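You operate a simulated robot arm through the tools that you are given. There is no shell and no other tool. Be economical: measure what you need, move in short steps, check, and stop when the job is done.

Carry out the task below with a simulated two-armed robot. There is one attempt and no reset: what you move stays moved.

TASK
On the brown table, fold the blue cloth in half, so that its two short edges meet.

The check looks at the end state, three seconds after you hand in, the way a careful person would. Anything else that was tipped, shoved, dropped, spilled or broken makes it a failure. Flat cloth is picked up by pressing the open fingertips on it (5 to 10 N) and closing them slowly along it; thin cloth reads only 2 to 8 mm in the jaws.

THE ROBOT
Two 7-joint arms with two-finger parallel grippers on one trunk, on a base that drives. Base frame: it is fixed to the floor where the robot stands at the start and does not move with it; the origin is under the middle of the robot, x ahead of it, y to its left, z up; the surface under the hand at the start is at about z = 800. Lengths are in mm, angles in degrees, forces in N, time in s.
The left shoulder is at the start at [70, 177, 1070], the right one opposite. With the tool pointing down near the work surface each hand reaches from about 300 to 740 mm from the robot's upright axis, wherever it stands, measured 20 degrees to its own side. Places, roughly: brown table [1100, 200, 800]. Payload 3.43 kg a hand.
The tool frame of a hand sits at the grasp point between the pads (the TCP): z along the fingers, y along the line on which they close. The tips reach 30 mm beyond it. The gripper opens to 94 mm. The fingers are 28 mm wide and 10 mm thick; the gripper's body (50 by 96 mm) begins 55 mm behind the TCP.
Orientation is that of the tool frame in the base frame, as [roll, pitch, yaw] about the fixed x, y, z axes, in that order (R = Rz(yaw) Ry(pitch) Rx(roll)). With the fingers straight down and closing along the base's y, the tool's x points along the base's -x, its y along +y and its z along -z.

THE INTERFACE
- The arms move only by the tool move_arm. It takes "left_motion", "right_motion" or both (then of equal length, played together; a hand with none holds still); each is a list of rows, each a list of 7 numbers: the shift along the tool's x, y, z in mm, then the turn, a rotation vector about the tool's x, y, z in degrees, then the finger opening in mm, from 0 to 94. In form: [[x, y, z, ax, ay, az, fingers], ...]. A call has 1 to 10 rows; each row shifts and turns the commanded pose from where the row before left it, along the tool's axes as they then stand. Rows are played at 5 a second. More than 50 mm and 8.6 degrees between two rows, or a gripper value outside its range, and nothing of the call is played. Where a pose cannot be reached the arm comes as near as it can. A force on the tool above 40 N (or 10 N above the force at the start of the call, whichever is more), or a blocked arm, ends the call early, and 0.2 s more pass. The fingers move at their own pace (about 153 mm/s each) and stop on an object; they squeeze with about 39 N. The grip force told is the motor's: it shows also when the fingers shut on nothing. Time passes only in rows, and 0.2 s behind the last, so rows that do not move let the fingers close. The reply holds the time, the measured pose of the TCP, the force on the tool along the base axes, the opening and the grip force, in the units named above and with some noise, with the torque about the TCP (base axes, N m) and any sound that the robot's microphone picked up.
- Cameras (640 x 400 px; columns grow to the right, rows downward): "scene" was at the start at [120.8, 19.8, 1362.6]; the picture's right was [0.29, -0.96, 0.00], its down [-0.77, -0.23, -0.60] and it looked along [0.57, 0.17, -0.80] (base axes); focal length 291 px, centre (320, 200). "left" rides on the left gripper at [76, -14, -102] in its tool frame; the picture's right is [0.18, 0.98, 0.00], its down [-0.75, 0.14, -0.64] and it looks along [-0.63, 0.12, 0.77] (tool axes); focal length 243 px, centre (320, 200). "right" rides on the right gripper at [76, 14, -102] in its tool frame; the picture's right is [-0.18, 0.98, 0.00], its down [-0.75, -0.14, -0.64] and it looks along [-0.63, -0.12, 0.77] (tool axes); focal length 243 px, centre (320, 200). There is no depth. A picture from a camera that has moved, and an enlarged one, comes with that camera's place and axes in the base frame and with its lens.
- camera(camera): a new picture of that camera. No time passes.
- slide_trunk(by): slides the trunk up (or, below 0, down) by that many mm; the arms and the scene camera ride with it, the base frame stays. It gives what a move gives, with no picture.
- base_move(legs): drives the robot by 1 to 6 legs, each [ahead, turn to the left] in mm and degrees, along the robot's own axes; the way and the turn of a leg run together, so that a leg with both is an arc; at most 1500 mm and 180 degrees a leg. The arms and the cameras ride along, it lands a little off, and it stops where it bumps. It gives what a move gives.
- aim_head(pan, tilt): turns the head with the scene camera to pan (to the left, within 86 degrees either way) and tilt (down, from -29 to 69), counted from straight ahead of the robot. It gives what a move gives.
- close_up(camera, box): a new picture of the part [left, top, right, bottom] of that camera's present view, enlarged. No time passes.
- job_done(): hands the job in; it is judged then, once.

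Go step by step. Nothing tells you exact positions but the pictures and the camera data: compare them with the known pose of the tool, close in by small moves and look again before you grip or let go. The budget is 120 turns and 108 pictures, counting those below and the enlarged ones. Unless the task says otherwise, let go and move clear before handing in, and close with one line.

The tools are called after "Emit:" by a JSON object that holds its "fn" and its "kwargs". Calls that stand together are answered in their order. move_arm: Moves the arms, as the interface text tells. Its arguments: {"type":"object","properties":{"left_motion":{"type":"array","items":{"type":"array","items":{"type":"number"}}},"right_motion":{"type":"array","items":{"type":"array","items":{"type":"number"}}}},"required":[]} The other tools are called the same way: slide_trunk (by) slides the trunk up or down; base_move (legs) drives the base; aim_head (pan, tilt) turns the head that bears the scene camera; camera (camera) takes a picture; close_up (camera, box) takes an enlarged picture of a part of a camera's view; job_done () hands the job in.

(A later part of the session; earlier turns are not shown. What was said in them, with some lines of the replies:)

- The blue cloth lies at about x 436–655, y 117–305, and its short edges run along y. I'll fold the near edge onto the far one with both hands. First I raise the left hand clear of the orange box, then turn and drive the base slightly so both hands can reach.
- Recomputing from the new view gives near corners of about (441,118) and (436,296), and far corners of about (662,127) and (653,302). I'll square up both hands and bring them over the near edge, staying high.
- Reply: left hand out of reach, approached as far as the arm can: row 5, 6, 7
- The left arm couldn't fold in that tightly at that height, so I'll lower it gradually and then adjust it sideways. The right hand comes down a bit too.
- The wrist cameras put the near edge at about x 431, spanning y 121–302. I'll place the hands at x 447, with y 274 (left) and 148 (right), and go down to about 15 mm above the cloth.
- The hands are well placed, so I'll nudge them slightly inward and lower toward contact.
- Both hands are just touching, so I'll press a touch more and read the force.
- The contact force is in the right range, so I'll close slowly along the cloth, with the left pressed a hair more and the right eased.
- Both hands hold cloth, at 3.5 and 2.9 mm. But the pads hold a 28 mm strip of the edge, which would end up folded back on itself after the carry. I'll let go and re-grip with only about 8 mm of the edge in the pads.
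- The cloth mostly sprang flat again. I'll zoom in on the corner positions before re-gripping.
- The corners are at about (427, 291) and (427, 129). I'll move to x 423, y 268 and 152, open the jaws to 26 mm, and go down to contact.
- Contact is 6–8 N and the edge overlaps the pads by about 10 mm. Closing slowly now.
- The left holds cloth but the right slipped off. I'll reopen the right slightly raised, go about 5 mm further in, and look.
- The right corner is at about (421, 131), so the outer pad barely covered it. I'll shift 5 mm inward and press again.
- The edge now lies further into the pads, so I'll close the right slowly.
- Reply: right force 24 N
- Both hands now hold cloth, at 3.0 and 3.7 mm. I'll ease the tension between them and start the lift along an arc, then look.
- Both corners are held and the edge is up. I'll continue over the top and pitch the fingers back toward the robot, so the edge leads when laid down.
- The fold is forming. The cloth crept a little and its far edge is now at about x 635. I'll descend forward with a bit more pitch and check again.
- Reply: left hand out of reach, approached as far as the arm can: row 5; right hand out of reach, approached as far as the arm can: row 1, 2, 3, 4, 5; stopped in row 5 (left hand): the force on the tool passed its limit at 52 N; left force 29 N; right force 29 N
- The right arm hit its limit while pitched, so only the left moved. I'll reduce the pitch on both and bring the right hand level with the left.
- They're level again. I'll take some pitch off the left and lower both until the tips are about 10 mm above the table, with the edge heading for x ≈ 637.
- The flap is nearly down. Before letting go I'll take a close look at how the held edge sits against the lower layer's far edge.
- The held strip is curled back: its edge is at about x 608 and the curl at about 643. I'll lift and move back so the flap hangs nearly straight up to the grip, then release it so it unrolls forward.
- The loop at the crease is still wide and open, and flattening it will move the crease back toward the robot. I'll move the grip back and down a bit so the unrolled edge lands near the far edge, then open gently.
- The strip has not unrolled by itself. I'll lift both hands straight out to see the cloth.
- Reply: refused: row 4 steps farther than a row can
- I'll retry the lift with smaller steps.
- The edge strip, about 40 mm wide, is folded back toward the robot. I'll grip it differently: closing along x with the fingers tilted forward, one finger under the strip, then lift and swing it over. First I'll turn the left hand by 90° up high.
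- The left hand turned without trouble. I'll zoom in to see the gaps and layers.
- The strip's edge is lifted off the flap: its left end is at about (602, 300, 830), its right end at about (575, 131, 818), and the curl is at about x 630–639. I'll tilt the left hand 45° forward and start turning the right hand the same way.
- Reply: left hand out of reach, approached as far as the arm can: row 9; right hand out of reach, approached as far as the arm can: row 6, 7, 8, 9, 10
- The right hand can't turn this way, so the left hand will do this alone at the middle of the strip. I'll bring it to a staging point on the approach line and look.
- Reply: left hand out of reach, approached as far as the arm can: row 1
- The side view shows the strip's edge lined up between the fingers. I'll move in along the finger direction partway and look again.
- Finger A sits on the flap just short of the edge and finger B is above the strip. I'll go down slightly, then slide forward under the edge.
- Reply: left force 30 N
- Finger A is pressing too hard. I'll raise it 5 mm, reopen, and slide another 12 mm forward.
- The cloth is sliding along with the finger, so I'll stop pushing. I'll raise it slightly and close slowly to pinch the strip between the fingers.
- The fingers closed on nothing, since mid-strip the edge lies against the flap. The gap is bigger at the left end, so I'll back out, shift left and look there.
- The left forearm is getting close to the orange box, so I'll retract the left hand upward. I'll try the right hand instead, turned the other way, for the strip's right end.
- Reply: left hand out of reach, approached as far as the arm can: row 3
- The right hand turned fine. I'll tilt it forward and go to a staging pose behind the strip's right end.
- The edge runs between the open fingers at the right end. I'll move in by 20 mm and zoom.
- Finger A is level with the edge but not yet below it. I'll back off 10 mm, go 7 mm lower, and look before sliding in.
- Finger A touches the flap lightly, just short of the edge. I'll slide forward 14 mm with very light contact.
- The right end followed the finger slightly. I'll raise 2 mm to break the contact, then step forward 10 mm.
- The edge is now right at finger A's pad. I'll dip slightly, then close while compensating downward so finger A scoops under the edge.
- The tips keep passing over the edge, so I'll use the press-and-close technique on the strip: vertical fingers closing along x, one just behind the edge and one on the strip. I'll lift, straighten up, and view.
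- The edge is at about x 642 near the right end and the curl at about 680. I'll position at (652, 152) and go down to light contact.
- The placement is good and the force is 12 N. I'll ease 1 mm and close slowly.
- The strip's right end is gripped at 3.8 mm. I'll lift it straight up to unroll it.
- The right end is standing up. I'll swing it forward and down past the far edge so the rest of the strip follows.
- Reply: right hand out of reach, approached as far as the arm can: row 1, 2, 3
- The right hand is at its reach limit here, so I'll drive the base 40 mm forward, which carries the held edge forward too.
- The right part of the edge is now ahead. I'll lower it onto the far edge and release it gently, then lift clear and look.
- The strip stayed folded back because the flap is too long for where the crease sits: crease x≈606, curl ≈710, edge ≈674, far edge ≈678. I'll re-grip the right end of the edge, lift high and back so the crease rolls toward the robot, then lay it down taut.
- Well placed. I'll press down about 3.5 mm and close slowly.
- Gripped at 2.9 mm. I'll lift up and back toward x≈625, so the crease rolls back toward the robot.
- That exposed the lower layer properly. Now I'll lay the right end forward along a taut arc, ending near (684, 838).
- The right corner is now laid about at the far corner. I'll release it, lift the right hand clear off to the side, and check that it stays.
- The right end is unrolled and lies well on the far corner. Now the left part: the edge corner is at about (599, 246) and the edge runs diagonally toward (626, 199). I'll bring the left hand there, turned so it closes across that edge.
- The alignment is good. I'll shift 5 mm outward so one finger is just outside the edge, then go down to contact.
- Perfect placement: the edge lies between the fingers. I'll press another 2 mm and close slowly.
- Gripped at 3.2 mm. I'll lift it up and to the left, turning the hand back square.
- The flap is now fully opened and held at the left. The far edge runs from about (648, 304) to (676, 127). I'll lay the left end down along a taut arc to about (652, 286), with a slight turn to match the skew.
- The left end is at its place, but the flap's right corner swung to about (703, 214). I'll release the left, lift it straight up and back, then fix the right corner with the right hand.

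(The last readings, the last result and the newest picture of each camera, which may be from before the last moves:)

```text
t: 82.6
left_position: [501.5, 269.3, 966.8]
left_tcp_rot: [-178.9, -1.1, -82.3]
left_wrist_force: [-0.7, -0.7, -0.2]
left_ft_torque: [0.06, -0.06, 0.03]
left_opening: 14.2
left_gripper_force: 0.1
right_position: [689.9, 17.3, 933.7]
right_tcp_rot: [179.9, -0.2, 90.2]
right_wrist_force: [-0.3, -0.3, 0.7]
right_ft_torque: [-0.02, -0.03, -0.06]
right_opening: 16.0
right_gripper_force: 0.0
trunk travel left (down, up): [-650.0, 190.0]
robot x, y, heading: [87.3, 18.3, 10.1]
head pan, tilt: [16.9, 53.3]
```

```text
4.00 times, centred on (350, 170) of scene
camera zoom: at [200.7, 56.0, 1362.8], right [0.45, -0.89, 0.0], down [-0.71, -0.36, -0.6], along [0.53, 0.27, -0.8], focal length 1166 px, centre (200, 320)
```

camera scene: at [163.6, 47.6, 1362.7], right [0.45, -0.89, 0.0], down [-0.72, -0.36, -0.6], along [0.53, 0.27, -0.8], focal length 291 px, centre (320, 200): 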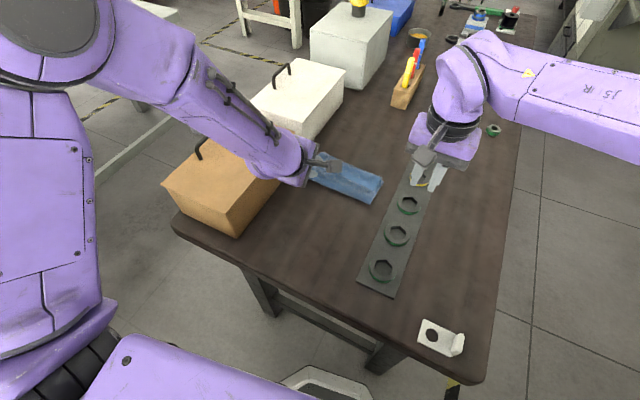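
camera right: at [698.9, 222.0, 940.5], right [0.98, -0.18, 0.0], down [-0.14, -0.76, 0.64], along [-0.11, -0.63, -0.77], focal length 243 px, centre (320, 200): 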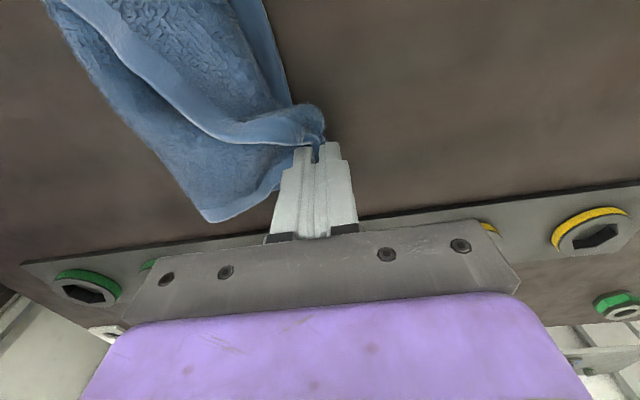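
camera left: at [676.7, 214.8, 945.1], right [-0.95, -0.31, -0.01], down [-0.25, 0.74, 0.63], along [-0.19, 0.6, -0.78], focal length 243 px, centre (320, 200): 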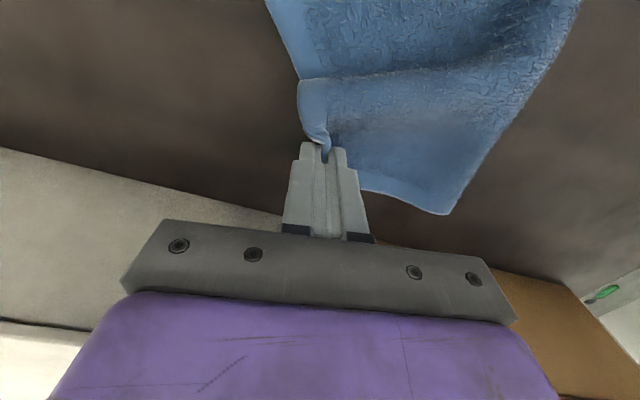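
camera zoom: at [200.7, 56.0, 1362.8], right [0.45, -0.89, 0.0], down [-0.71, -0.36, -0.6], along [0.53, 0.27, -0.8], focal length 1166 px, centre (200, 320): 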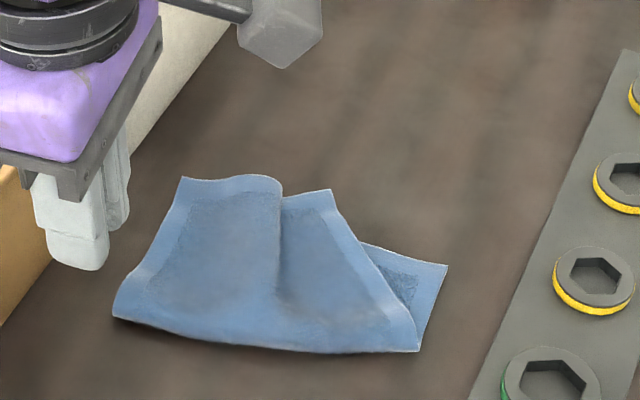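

The left half of the flap is laid well, and only the right corner needs pulling from about (702, 215) to about (680, 127). I'll bring the right hand over that corner, turned to close across its short edge.

Emit:
{"fn": "move_arm", "kwargs": {"right_motion": [[41, -1, 10, 0, 0, 0, 24], [41, -1, 12, 0, 0, 0, 24], [41, -1, 14, 0, 0, 0, 24], [41, -1, 14, 0, 0, 0, 24], [40, -1, 12, 0, 0, 0, 24], [0, 0, 0, 0, 0, -8, 24], [0, 0, 0, 0, 0, -8, 24], [0, 0, 0, 0, 0, -8, 24], [0, 0, 0, 0, 0, -8, 24], [0, 0, 0, 0, 0, -8, 24]]}}

Emit:
{"fn": "camera", "kwargs": {"camera": "right"}}

```text
t: 84.8
left_position: [502.8, 269.3, 966.3]
left_tcp_rot: [-179.0, -1.1, -82.3]
left_wrist_force: [0.5, 0.3, 0.0]
left_ft_torque: [0.04, 0.0, -0.05]
left_opening: 13.8
left_gripper_force: 0.1
right_position: [687.6, 178.6, 880.7]
right_tcp_rot: [179.7, -0.1, 130.3]
right_wrist_force: [0.1, -0.8, 0.3]
right_ft_torque: [0.01, -0.02, -0.02]
right_opening: 24.1
right_gripper_force: 0.0
right hand out of reach, approached as far as the arm can: row 5
trunk travel left (down, up): [-650.0, 190.0]
robot x, y, heading: [88.7, 14.5, 10.0]
head pan, tilt: [16.9, 53.3]
```

```text
8 pictures are left
camera right: at [648.6, 245.9, 984.0], right [0.87, 0.49, 0.0], down [0.38, -0.67, 0.64], along [0.32, -0.55, -0.77], focal length 243 px, centre (320, 200)
```

right: 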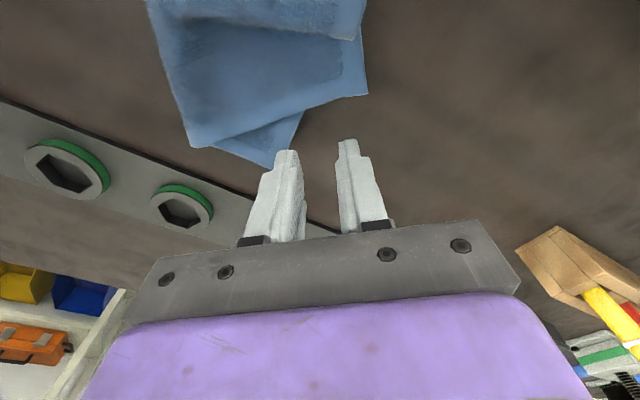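

The corner is confirmed at about (703, 219), with the target corner at about (673, 128). I'll move over it and go down to contact.

Emit:
{"fn": "move_arm", "kwargs": {"right_motion": [[17, 12.6, 5, 0, 0, 0, 24], [17, 12.6, 5, 0, 0, 0, 24], [0, 0, 15, 0, 0, 0, 24], [0, 0, 12, 0, 0, 0, 24], [0, 0, 4, 0, 0, 0, 24], [0, 0, 0, 0, 0, 0, 24]]}}

Emit:
{"fn": "close_up", "kwargs": {"camera": "right", "box": [200, 60, 440, 210]}}

```text
t: 86.2
left_position: [502.9, 270.0, 966.8]
left_tcp_rot: [-179.1, -1.1, -82.3]
left_wrist_force: [0.0, -0.7, -0.4]
left_ft_torque: [0.01, -0.04, -0.01]
left_opening: 13.8
left_gripper_force: 0.0
right_position: [677.3, 189.7, 844.2]
right_tcp_rot: [179.7, -0.1, 130.2]
right_wrist_force: [0.5, -0.2, 0.0]
right_ft_torque: [0.01, -0.02, 0.02]
right_opening: 24.1
right_gripper_force: 0.1
right hand out of reach, approached as far as the arm can: row 1, 2
trunk travel left (down, up): [-650.0, 190.0]
robot x, y, heading: [84.7, 17.2, 10.1]
head pan, tilt: [16.9, 53.3]
```

```text
2.67 times, centred on (320, 135) of right
camera zoom: at [638.2, 256.3, 947.2], right [0.87, 0.49, 0.0], down [0.38, -0.67, 0.64], along [0.32, -0.56, -0.77], focal length 647 px, centre (320, 373)
```

zoom: 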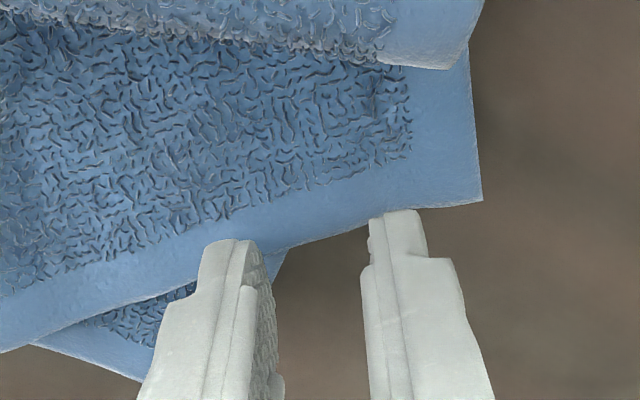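

The right hand is at its reach limit, so I'll lift it and turn the base 6° left to bring its shoulder closer.

Emit:
{"fn": "move_arm", "kwargs": {"right_motion": [[0, 0, -25, 0, 0, 0, 24], [0, 0, -20, 0, 0, 0, 24]]}}

Emit:
{"fn": "base_move", "kwargs": {"legs": [[0, 6]]}}

```text
t: 86.8
left_position: [501.4, 269.5, 966.6]
left_tcp_rot: [-179.0, -1.2, -82.3]
left_wrist_force: [0.0, -0.2, 0.2]
left_ft_torque: [-0.04, 0.01, 0.0]
left_opening: 14.0
left_gripper_force: 0.0
right_position: [677.2, 190.1, 890.4]
right_tcp_rot: [179.8, 0.0, 130.3]
right_wrist_force: [0.2, -0.6, -0.1]
right_ft_torque: [-0.02, 0.01, 0.03]
right_opening: 24.1
right_gripper_force: 0.1
trunk travel left (down, up): [-650.0, 190.0]
robot x, y, heading: [87.8, 13.8, 9.9]
head pan, tilt: [16.9, 53.3]
```

```text
t: 87.7
left_position: [483.6, 297.8, 965.8]
left_tcp_rot: [-178.9, -1.2, -78.6]
left_wrist_force: [-0.5, 0.3, 0.1]
left_ft_torque: [-0.03, -0.01, -0.03]
left_opening: 13.7
left_gripper_force: 0.1
right_position: [665.3, 228.6, 890.6]
right_tcp_rot: [179.7, 0.0, 134.0]
right_wrist_force: [-0.2, -0.5, -0.4]
right_ft_torque: [-0.05, 0.03, 0.0]
right_opening: 24.1
right_gripper_force: 0.0
trunk travel left (down, up): [-650.0, 190.0]
robot x, y, heading: [90.5, 18.1, 13.9]
head pan, tilt: [16.9, 53.3]
stopped in leg 1: the robot was blocked; the commanded pose is now the measured one
```

The base turned about 4° and was blocked, and the right hand is now over the cloth. I'll position over the corner and lower.

Emit:
{"fn": "move_arm", "kwargs": {"right_motion": [[-19.6, 10.2, 5, 0, 0, 0, 24], [0, 0, 20, 0, 0, 0, 24], [0, 0, 16, 0, 0, 0, 24], [0, 0, 8, 0, 0, 0, 24], [0, 0, 0, 0, 0, 0, 24]]}}

Emit:
{"fn": "close_up", "kwargs": {"camera": "right", "box": [200, 60, 440, 210]}}

```text
t: 88.9
left_position: [485.1, 297.2, 966.7]
left_tcp_rot: [-179.0, -1.2, -78.6]
left_wrist_force: [0.3, 0.0, 0.1]
left_ft_torque: [0.0, 0.0, -0.01]
left_opening: 13.7
left_gripper_force: 0.1
right_position: [672.4, 220.0, 843.5]
right_tcp_rot: [179.7, 0.0, 133.9]
right_wrist_force: [-0.7, -0.2, 0.9]
right_ft_torque: [0.01, 0.0, 0.01]
right_opening: 24.2
right_gripper_force: 0.1
right hand out of reach, approached as far as the arm can: row 1
trunk travel left (down, up): [-650.0, 190.0]
robot x, y, heading: [87.5, 13.5, 13.5]
head pan, tilt: [16.9, 53.3]
```

```text
2.67 times, centred on (320, 135) of right
camera zoom: at [629.4, 283.9, 945.5], right [0.84, 0.55, 0.01], down [0.42, -0.64, 0.64], along [0.36, -0.53, -0.77], focal length 647 px, centre (320, 373)
```

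zoom: 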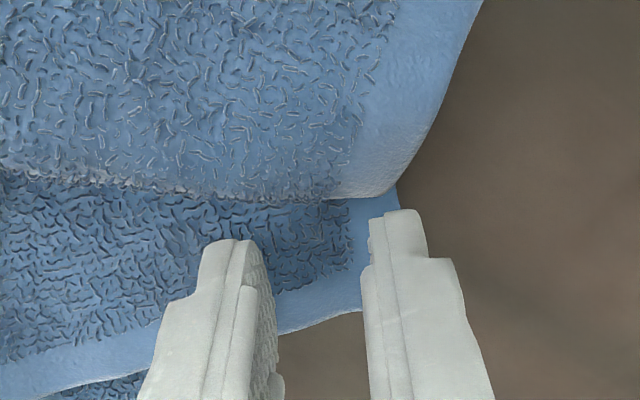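

The fingers straddle the right corner's hem. I'll press and close slowly.

Emit:
{"fn": "move_arm", "kwargs": {"right_motion": [[0, 0, 3, 0, 0, 0, 24], [0, 0, 2, 0, 0, 0, 22], [0, 0, 0.5, 0, 0, 0, 19], [0, 0, 0, 0, 0, 0, 16], [0, 0, 0, 0, 0, 0, 13], [0, 0, 0, 0, 0, 0, 10], [0, 0, 0, 0, 0, 0, 7], [0, 0, 0, 0, 0, 0, 4], [0, 0, 0, 0, 0, 0, 0], [0, 0, 0, 0, 0, 0, 0]]}}

```text
t: 91.1
left_position: [485.3, 296.6, 965.9]
left_tcp_rot: [-179.1, -1.1, -78.5]
left_wrist_force: [-0.1, 0.1, -0.4]
left_ft_torque: [0.02, -0.02, -0.04]
left_opening: 14.1
left_gripper_force: 0.1
right_position: [672.7, 219.3, 838.0]
right_tcp_rot: [179.7, 0.0, 133.8]
right_wrist_force: [0.5, -0.2, 1.4]
right_ft_torque: [-0.01, 0.0, -0.02]
right_opening: 0.0
right_gripper_force: 32.8
trunk travel left (down, up): [-650.0, 190.0]
robot x, y, heading: [88.9, 14.6, 13.7]
head pan, tilt: [16.9, 53.3]
```

The press was too light and nothing was caught. I'll raise, reopen, and press down with more force.

Emit:
{"fn": "move_arm", "kwargs": {"right_motion": [[0, 0, -10, 0, 0, 0, 0], [0, 0, 0, 0, 0, 0, 24], [0, 0, 0, 0, 0, 0, 24], [0, 0, 8, 0, 0, 0, 24], [0, 0, 3, 0, 0, 0, 24], [0, 0, 1, 0, 0, 0, 24], [0, 0, 0, 0, 0, 0, 24]]}}

```text
t: 92.7
left_position: [484.9, 297.6, 966.5]
left_tcp_rot: [-179.1, -1.1, -78.5]
left_wrist_force: [-0.5, 0.0, 0.6]
left_ft_torque: [0.0, -0.02, -0.04]
left_opening: 14.0
left_gripper_force: 0.0
right_position: [672.4, 220.0, 836.8]
right_tcp_rot: [179.5, 0.0, 133.9]
right_wrist_force: [0.8, 0.3, 3.1]
right_ft_torque: [-0.02, 0.02, -0.02]
right_opening: 23.6
right_gripper_force: 0.0
trunk travel left (down, up): [-650.0, 190.0]
robot x, y, heading: [87.7, 16.4, 14.0]
head pan, tilt: [16.9, 53.3]
```

Emit:
{"fn": "move_arm", "kwargs": {"right_motion": [[0, 0, 1.5, 0, 0, 0, 24], [0, 0, 0, 0, 0, 0, 24]]}}

```text
t: 93.3
left_position: [484.6, 295.8, 966.7]
left_tcp_rot: [-178.8, -1.0, -78.5]
left_wrist_force: [-0.1, -0.5, -0.1]
left_ft_torque: [0.01, -0.02, 0.0]
left_opening: 13.8
left_gripper_force: 0.0
right_position: [671.2, 219.7, 836.4]
right_tcp_rot: [179.5, 0.1, 133.9]
right_wrist_force: [1.5, -0.4, 6.8]
right_ft_torque: [-0.07, 0.04, 0.01]
right_opening: 23.1
right_gripper_force: 0.0
trunk travel left (down, up): [-650.0, 190.0]
robot x, y, heading: [89.5, 13.9, 13.9]
head pan, tilt: [16.9, 53.3]
```

The force is 6.8 N, so I'll press a hair more and close slowly.

Emit:
{"fn": "move_arm", "kwargs": {"right_motion": [[0, 0, 1, 0, 0, 0, 22], [0, 0, 0, 0, 0, 0, 19], [0, 0, 0.5, 0, 0, 0, 16], [0, 0, 0, 0, 0, 0, 13], [0, 0, 0, 0, 0, 0, 10], [0, 0, 0, 0, 0, 0, 7], [0, 0, 0, 0, 0, 0, 4], [0, 0, 0, 0, 0, 0, 0], [0, 0, 0, 0, 0, 0, 0]]}}

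```text
t: 95.3
left_position: [483.2, 296.0, 967.6]
left_tcp_rot: [-178.8, -0.9, -78.5]
left_wrist_force: [0.9, -0.3, 0.0]
left_ft_torque: [0.0, 0.02, 0.01]
left_opening: 13.9
left_gripper_force: 0.0
right_position: [670.9, 218.5, 835.2]
right_tcp_rot: [179.5, 0.1, 133.9]
right_wrist_force: [-0.6, -1.4, 17.5]
right_ft_torque: [-0.15, 0.08, 0.01]
right_opening: 3.6
right_gripper_force: 38.3
trunk travel left (down, up): [-650.0, 190.0]
robot x, y, heading: [88.1, 16.3, 13.6]
head pan, tilt: [16.9, 53.3]
```

Gripped at 3.6 mm. I'll lift and carry it up and back to the right, turning the hand so the flap squares up.

Emit:
{"fn": "move_arm", "kwargs": {"right_motion": [[0, 0, -25, 0, 0, 0, 0], [2, -21, -12, 0, 0, 0, 0], [2, -21, -12, 0, 0, 0, 0], [2, -21, -10, 0, 0, 0, 0], [2, -21, -8, 0, 0, 0, 0], [0, 0, 0, 0, 0, 8.5, 0], [0, 0, 0, 0, 0, 8.5, 0], [0, 0, 0, 0, 0, 8.5, 0], [0, 0, 0, 0, 0, 8.5, 0], [0, 0, 0, 0, 0, 0, 0]]}}

Emit:
{"fn": "camera", "kwargs": {"camera": "right"}}

```text
t: 97.5
left_position: [484.4, 296.5, 966.5]
left_tcp_rot: [-179.0, -1.0, -78.5]
left_wrist_force: [-0.4, -1.0, 0.5]
left_ft_torque: [0.0, -0.01, -0.01]
left_opening: 13.9
left_gripper_force: 0.0
right_position: [606.7, 167.7, 901.4]
right_tcp_rot: [179.8, -0.2, 99.7]
right_wrist_force: [0.4, 0.3, 0.5]
right_ft_torque: [-0.05, -0.03, 0.06]
right_opening: 3.2
right_gripper_force: 37.8
trunk travel left (down, up): [-650.0, 190.0]
robot x, y, heading: [85.5, 14.2, 13.3]
head pan, tilt: [16.9, 53.3]
```

```text
5 pictures are left
camera right: at [606.8, 244.5, 1002.7], right [1.0, -0.01, 0.0], down [-0.01, -0.77, 0.64], along [-0.01, -0.64, -0.77], focal length 243 px, centre (320, 200)
```

right: 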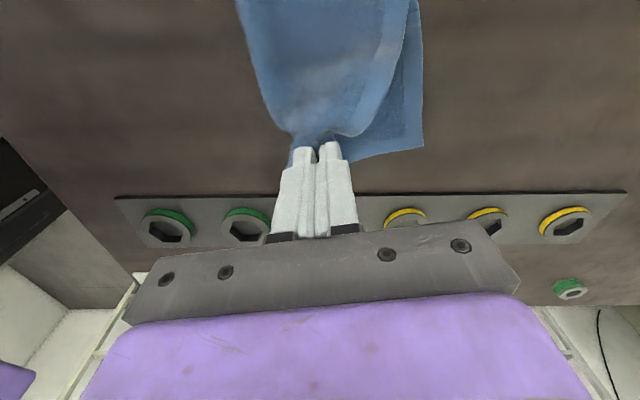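

The flap looks clean, and the lower layer's right far corner appears at about (695, 140). I'll lay the held part forward along a taut arc to about (676, 158).

Emit:
{"fn": "move_arm", "kwargs": {"right_motion": [[-4, 14, 4, 0, 0, 0, 0], [-4, 14, 8, 0, 0, 0, 0], [-4, 13, 12, 0, 0, 0, 0], [-4, 12, 14, 0, 0, 0, 0], [-3, 9, 14, 0, 0, 0, 0], [-2, 4, 11, 0, 0, 0, 0], [0, 0, 0, 0, 0, 0, 0]]}}

Emit:
{"fn": "camera", "kwargs": {"camera": "right"}}

```text
t: 99.1
left_position: [484.5, 296.0, 966.6]
left_tcp_rot: [-179.0, -1.2, -78.5]
left_wrist_force: [-0.2, 0.1, -0.7]
left_ft_torque: [-0.01, -0.02, 0.0]
left_opening: 14.2
left_gripper_force: 0.1
right_position: [675.4, 158.7, 840.2]
right_tcp_rot: [179.7, -0.2, 100.1]
right_wrist_force: [-0.9, 1.2, 6.5]
right_ft_torque: [0.04, 0.03, 0.08]
right_opening: 3.2
right_gripper_force: 37.9
trunk travel left (down, up): [-650.0, 190.0]
robot x, y, heading: [88.2, 15.6, 14.0]
head pan, tilt: [16.9, 53.3]
```

```text
4 pictures are left
camera right: at [675.0, 235.6, 941.8], right [1.0, -0.01, 0.0], down [-0.01, -0.77, 0.64], along [0.0, -0.64, -0.77], focal length 243 px, centre (320, 200)
```

right: 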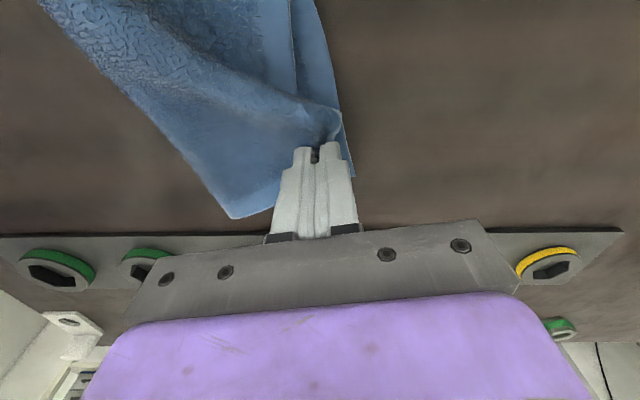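

Nearly aligned, with the flap's edge just inside the lower one. I'll nudge 8 mm forward, release, and lift clear to the right.

Emit:
{"fn": "move_arm", "kwargs": {"right_motion": [[0, 8, 0, 0, 0, 0, 0], [0, 0, 0, 0, 0, 0, 0], [0, 0, 0, 0, 0, 0, 6], [0, 0, 0, 0, 0, 0, 14], [0, 0, 0, 0, 0, 0, 14], [0, 0, -35, 0, 0, 0, 14], [0, 0, -45, 0, 0, 0, 14], [-40, 0, -20, 0, 0, 0, 14], [-45, 0, 0, 0, 0, 0, 14], [-45, 0, 0, 0, 0, 0, 14]]}}

Emit:
{"fn": "close_up", "kwargs": {"camera": "scene", "box": [260, 110, 460, 235]}}

```text
t: 101.3
left_position: [485.0, 294.4, 965.8]
left_tcp_rot: [-179.1, -1.0, -78.4]
left_wrist_force: [-1.1, -0.7, 0.4]
left_ft_torque: [0.01, 0.0, -0.03]
left_opening: 14.1
left_gripper_force: 0.0
right_position: [704.9, 26.2, 935.8]
right_tcp_rot: [179.8, -0.3, 100.1]
right_wrist_force: [0.9, -0.8, 0.0]
right_ft_torque: [0.04, 0.03, 0.0]
right_opening: 13.9
right_gripper_force: 0.0
trunk travel left (down, up): [-650.0, 190.0]
robot x, y, heading: [84.4, 17.5, 13.8]
head pan, tilt: [16.9, 53.3]
```

```text
3.20 times, centred on (360, 172) of scene
camera zoom: at [199.6, 60.9, 1362.7], right [0.51, -0.86, 0.0], down [-0.69, -0.41, -0.6], along [0.51, 0.31, -0.8], focal length 933 px, centre (192, 288)
```

zoom: 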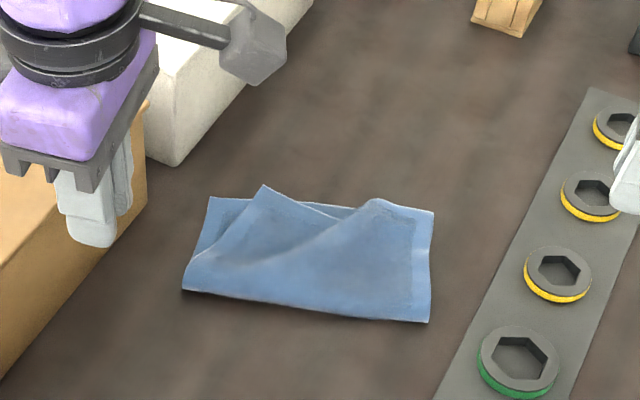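

Almost done: the right side is aligned. Only the left flap corner, at about (671, 278), needs to go to about (644, 313). I'll bring the left hand over that corner.

Emit:
{"fn": "move_arm", "kwargs": {"left_motion": [[13.4, -33.6, 10, 0, 0, 0, 24], [13.4, -33.6, 20, 0, 0, 0, 24], [13.4, -33.6, 22, 0, 0, 0, 24], [13.4, -33.6, 26, 0, 0, 0, 24], [13.4, -33.6, 26, 0, 0, 0, 24], [0, 0, 15, 0, 0, 0, 24], [0, 0, 0, 0, 0, 0, 24]]}}

Emit:
{"fn": "close_up", "kwargs": {"camera": "left", "box": [160, 35, 440, 210]}}

```text
t: 102.9
left_position: [665.3, 260.0, 852.5]
left_tcp_rot: [-179.0, -0.9, -78.5]
left_wrist_force: [0.9, -0.4, 0.9]
left_ft_torque: [0.01, 0.0, -0.01]
left_opening: 24.1
left_gripper_force: 0.1
right_position: [705.0, 28.8, 935.3]
right_tcp_rot: [179.8, -0.2, 100.1]
right_wrist_force: [0.4, 0.3, 0.7]
right_ft_torque: [0.01, 0.01, 0.0]
right_opening: 14.0
right_gripper_force: 0.1
trunk travel left (down, up): [-650.0, 190.0]
robot x, y, heading: [85.0, 14.6, 13.6]
head pan, tilt: [16.9, 53.3]
```

```text
2.29 times, centred on (300, 122) of left
camera zoom: at [693.3, 190.6, 957.1], right [-0.93, -0.38, -0.01], down [-0.3, 0.72, 0.63], along [-0.23, 0.58, -0.78], focal length 555 px, centre (366, 377)
```

zoom: 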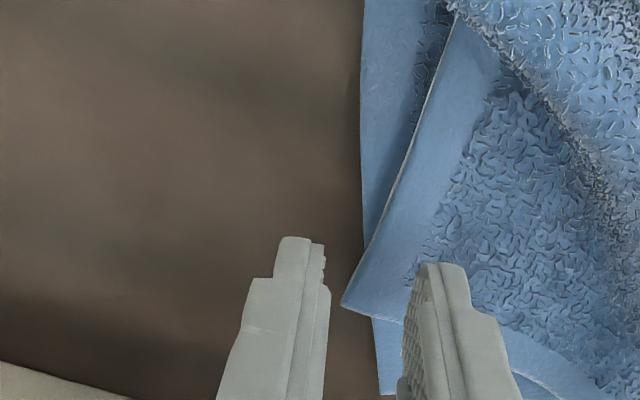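

Very clear: the corner is at about (667, 278), and the lower corner it must meet is at about (640, 311). I'll shift 5 mm in and press.

Emit:
{"fn": "move_arm", "kwargs": {"left_motion": [[0, 5, 6, 0, 0, 0, 24], [0, 0, 6, 0, 0, 0, 24], [0, 0, 4, 0, 0, 0, 24], [0, 0, 0, 0, 0, 0, 24]]}}

```text
t: 103.9
left_position: [661.9, 260.3, 837.1]
left_tcp_rot: [-178.9, -1.1, -78.5]
left_wrist_force: [0.0, -0.3, 4.3]
left_ft_torque: [-0.01, 0.05, 0.0]
left_opening: 23.9
left_gripper_force: 0.0
right_position: [704.6, 29.3, 935.7]
right_tcp_rot: [179.8, -0.1, 99.8]
right_wrist_force: [-0.1, -0.3, 0.5]
right_ft_torque: [0.02, -0.01, 0.02]
right_opening: 14.1
right_gripper_force: 0.0
trunk travel left (down, up): [-650.0, 190.0]
robot x, y, heading: [86.5, 15.3, 13.9]
head pan, tilt: [16.9, 53.3]
```

Emit:
{"fn": "move_arm", "kwargs": {"left_motion": [[0, 0, 1.5, 0, 0, 0, 24], [0, 0, 0.5, 0, 0, 0, 21], [0, 0, 0, 0, 0, 0, 18], [0, 0, 0, 0, 0, 0, 15], [0, 0, 0, 0, 0, 0, 12], [0, 0, 0, 0, 0, 0, 9], [0, 0, 0, 0, 0, 0, 6], [0, 0, 0, 0, 0, 0, 3], [0, 0, 0, 0, 0, 0, 0], [0, 0, 0, 0, 0, 0, 0]]}}

```text
t: 106.1
left_position: [659.2, 260.0, 835.9]
left_tcp_rot: [-178.9, -1.1, -78.5]
left_wrist_force: [-3.3, -1.6, 12.0]
left_ft_torque: [-0.02, 0.17, -0.03]
left_opening: 3.3
left_gripper_force: 37.8
right_position: [703.6, 28.2, 936.8]
right_tcp_rot: [179.8, -0.2, 99.9]
right_wrist_force: [0.4, -0.2, -0.8]
right_ft_torque: [-0.02, -0.03, 0.01]
right_opening: 14.0
right_gripper_force: 0.0
trunk travel left (down, up): [-650.0, 190.0]
robot x, y, heading: [85.6, 18.2, 13.7]
head pan, tilt: [16.9, 53.3]
```

Gripped at 3.3 mm. I'll lift a little, carry it to the lower corner while turning it square, set it down, then release and clear.

Emit:
{"fn": "move_arm", "kwargs": {"left_motion": [[0, 0, -20, 0, 0, 0, 0], [-12.5, 2.9, -8, 0, 0, -8, 0], [0, 0, 0, 0, 0, 0, 0]]}}

```text
t: 106.9
left_position: [654.3, 272.5, 861.2]
left_tcp_rot: [-179.1, -1.1, -70.4]
left_wrist_force: [-0.2, 0.0, 0.0]
left_ft_torque: [0.01, 0.0, -0.1]
left_opening: 2.9
left_gripper_force: 38.0
right_position: [705.8, 27.9, 936.3]
right_tcp_rot: [179.7, -0.2, 99.9]
right_wrist_force: [0.5, 0.5, -0.2]
right_ft_torque: [0.01, -0.02, -0.01]
right_opening: 13.9
right_gripper_force: 0.2
trunk travel left (down, up): [-650.0, 190.0]
robot x, y, heading: [84.3, 13.5, 13.8]
head pan, tilt: [16.9, 53.3]
```

Emit:
{"fn": "move_arm", "kwargs": {"left_motion": [[0, 0, 0, 0, 0, -8, 0], [0, 0, 0, 0, 0, -8, 0], [-12.4, -2.1, 4, 0, 0, 0, 0], [-12.4, -2.1, 8, 0, 0, 0, 0], [0, 0, 11, 0, 0, 0, 0], [0, 0, 0, 0, 0, 0, 0], [0, 0, 0, 0, 0, 0, 6], [0, 0, 0, 0, 0, 0, 14], [0, 0, 0, 0, 0, 0, 14], [0, 0, -30, 0, 0, 0, 14]]}}

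Emit:
{"fn": "move_arm", "kwargs": {"left_motion": [[0, 0, -45, 0, 0, 0, 14], [0, 0, -45, 0, 0, 0, 14], [-20, 30, 0, 0, 0, 0, 14], [-23, 32, 0, 0, 0, 0, 14], [-23, 32, 0, 0, 0, 0, 14], [-23, 32, 0, 0, 0, 0, 14]]}}

Emit:
{"fn": "close_up", "kwargs": {"camera": "scene", "box": [260, 110, 420, 210]}}

```text
t: 109.1
left_position: [641.9, 296.6, 866.9]
left_tcp_rot: [-179.5, -1.4, -54.5]
left_wrist_force: [-1.2, -0.5, 0.5]
left_ft_torque: [0.02, -0.01, 0.02]
left_opening: 13.9
left_gripper_force: 0.3
right_position: [703.3, 29.9, 936.6]
right_tcp_rot: [179.7, -0.2, 99.9]
right_wrist_force: [-0.6, 0.2, -0.6]
right_ft_torque: [0.02, 0.0, -0.03]
right_opening: 14.1
right_gripper_force: 0.0
trunk travel left (down, up): [-650.0, 190.0]
robot x, y, heading: [84.2, 16.9, 13.8]
head pan, tilt: [16.9, 53.3]
```

```text
t: 110.5
left_position: [486.7, 296.6, 953.6]
left_tcp_rot: [-179.5, -1.5, -54.6]
left_wrist_force: [-0.2, -0.4, -0.2]
left_ft_torque: [0.04, -0.03, -0.02]
left_opening: 13.9
left_gripper_force: 0.1
right_position: [705.1, 29.9, 935.8]
right_tcp_rot: [179.6, 0.0, 100.0]
right_wrist_force: [-0.4, 0.7, 0.3]
right_ft_torque: [0.02, 0.0, -0.04]
right_opening: 14.0
right_gripper_force: 0.0
trunk travel left (down, up): [-650.0, 190.0]
robot x, y, heading: [85.9, 13.3, 13.7]
head pan, tilt: [16.9, 53.3]
```

```text
4.00 times, centred on (340, 160) of scene
camera zoom: at [197.7, 63.8, 1362.8], right [0.51, -0.86, 0.0], down [-0.69, -0.41, -0.6], along [0.51, 0.3, -0.8], focal length 1166 px, centre (240, 360)
```

zoom: 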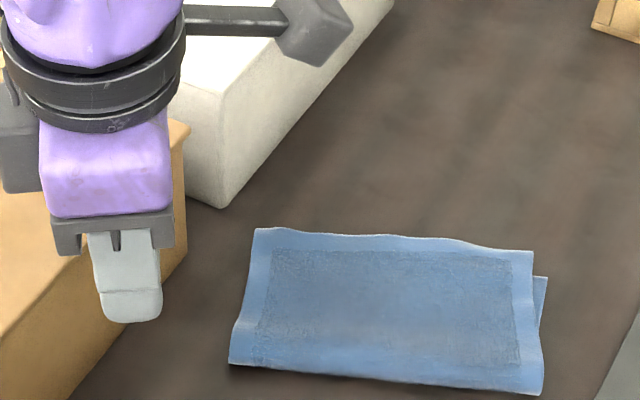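

The cloth is now neatly folded, with the edges meeting within about 1 cm and both hands clear. I'll take one last look at the whole scene to check that nothing else was disturbed.

Emit:
{"fn": "camera", "kwargs": {"camera": "scene"}}

```text
0 pictures are left
camera scene: at [197.7, 63.8, 1362.8], right [0.51, -0.86, 0.0], down [-0.69, -0.41, -0.6], along [0.51, 0.3, -0.8], focal length 291 px, centre (320, 200)
```

scene: 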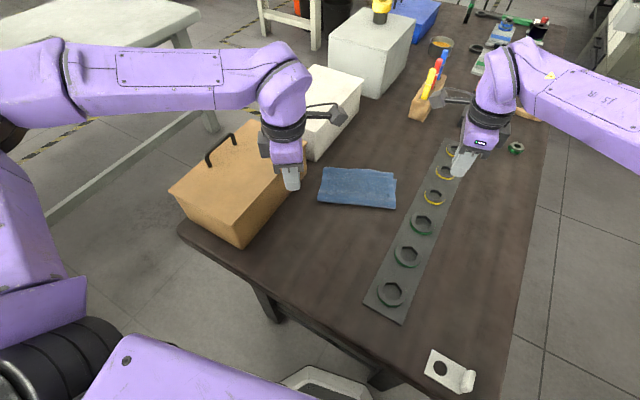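

The cloth lies folded in half, everything else on the table is in place, and both hands are clear. I'm handing in.

Emit:
{"fn": "job_done", "kwargs": {}}

```text
The job is handed in.
```

The blue cloth is folded in half on the brown table, with its short edges meeting to within about 1 cm; the top layer runs slightly past the lower one. The cloth ended up farther back and turned about 25° from where it started. The base was blocked once while turning, but the last picture shows nothing else moved.
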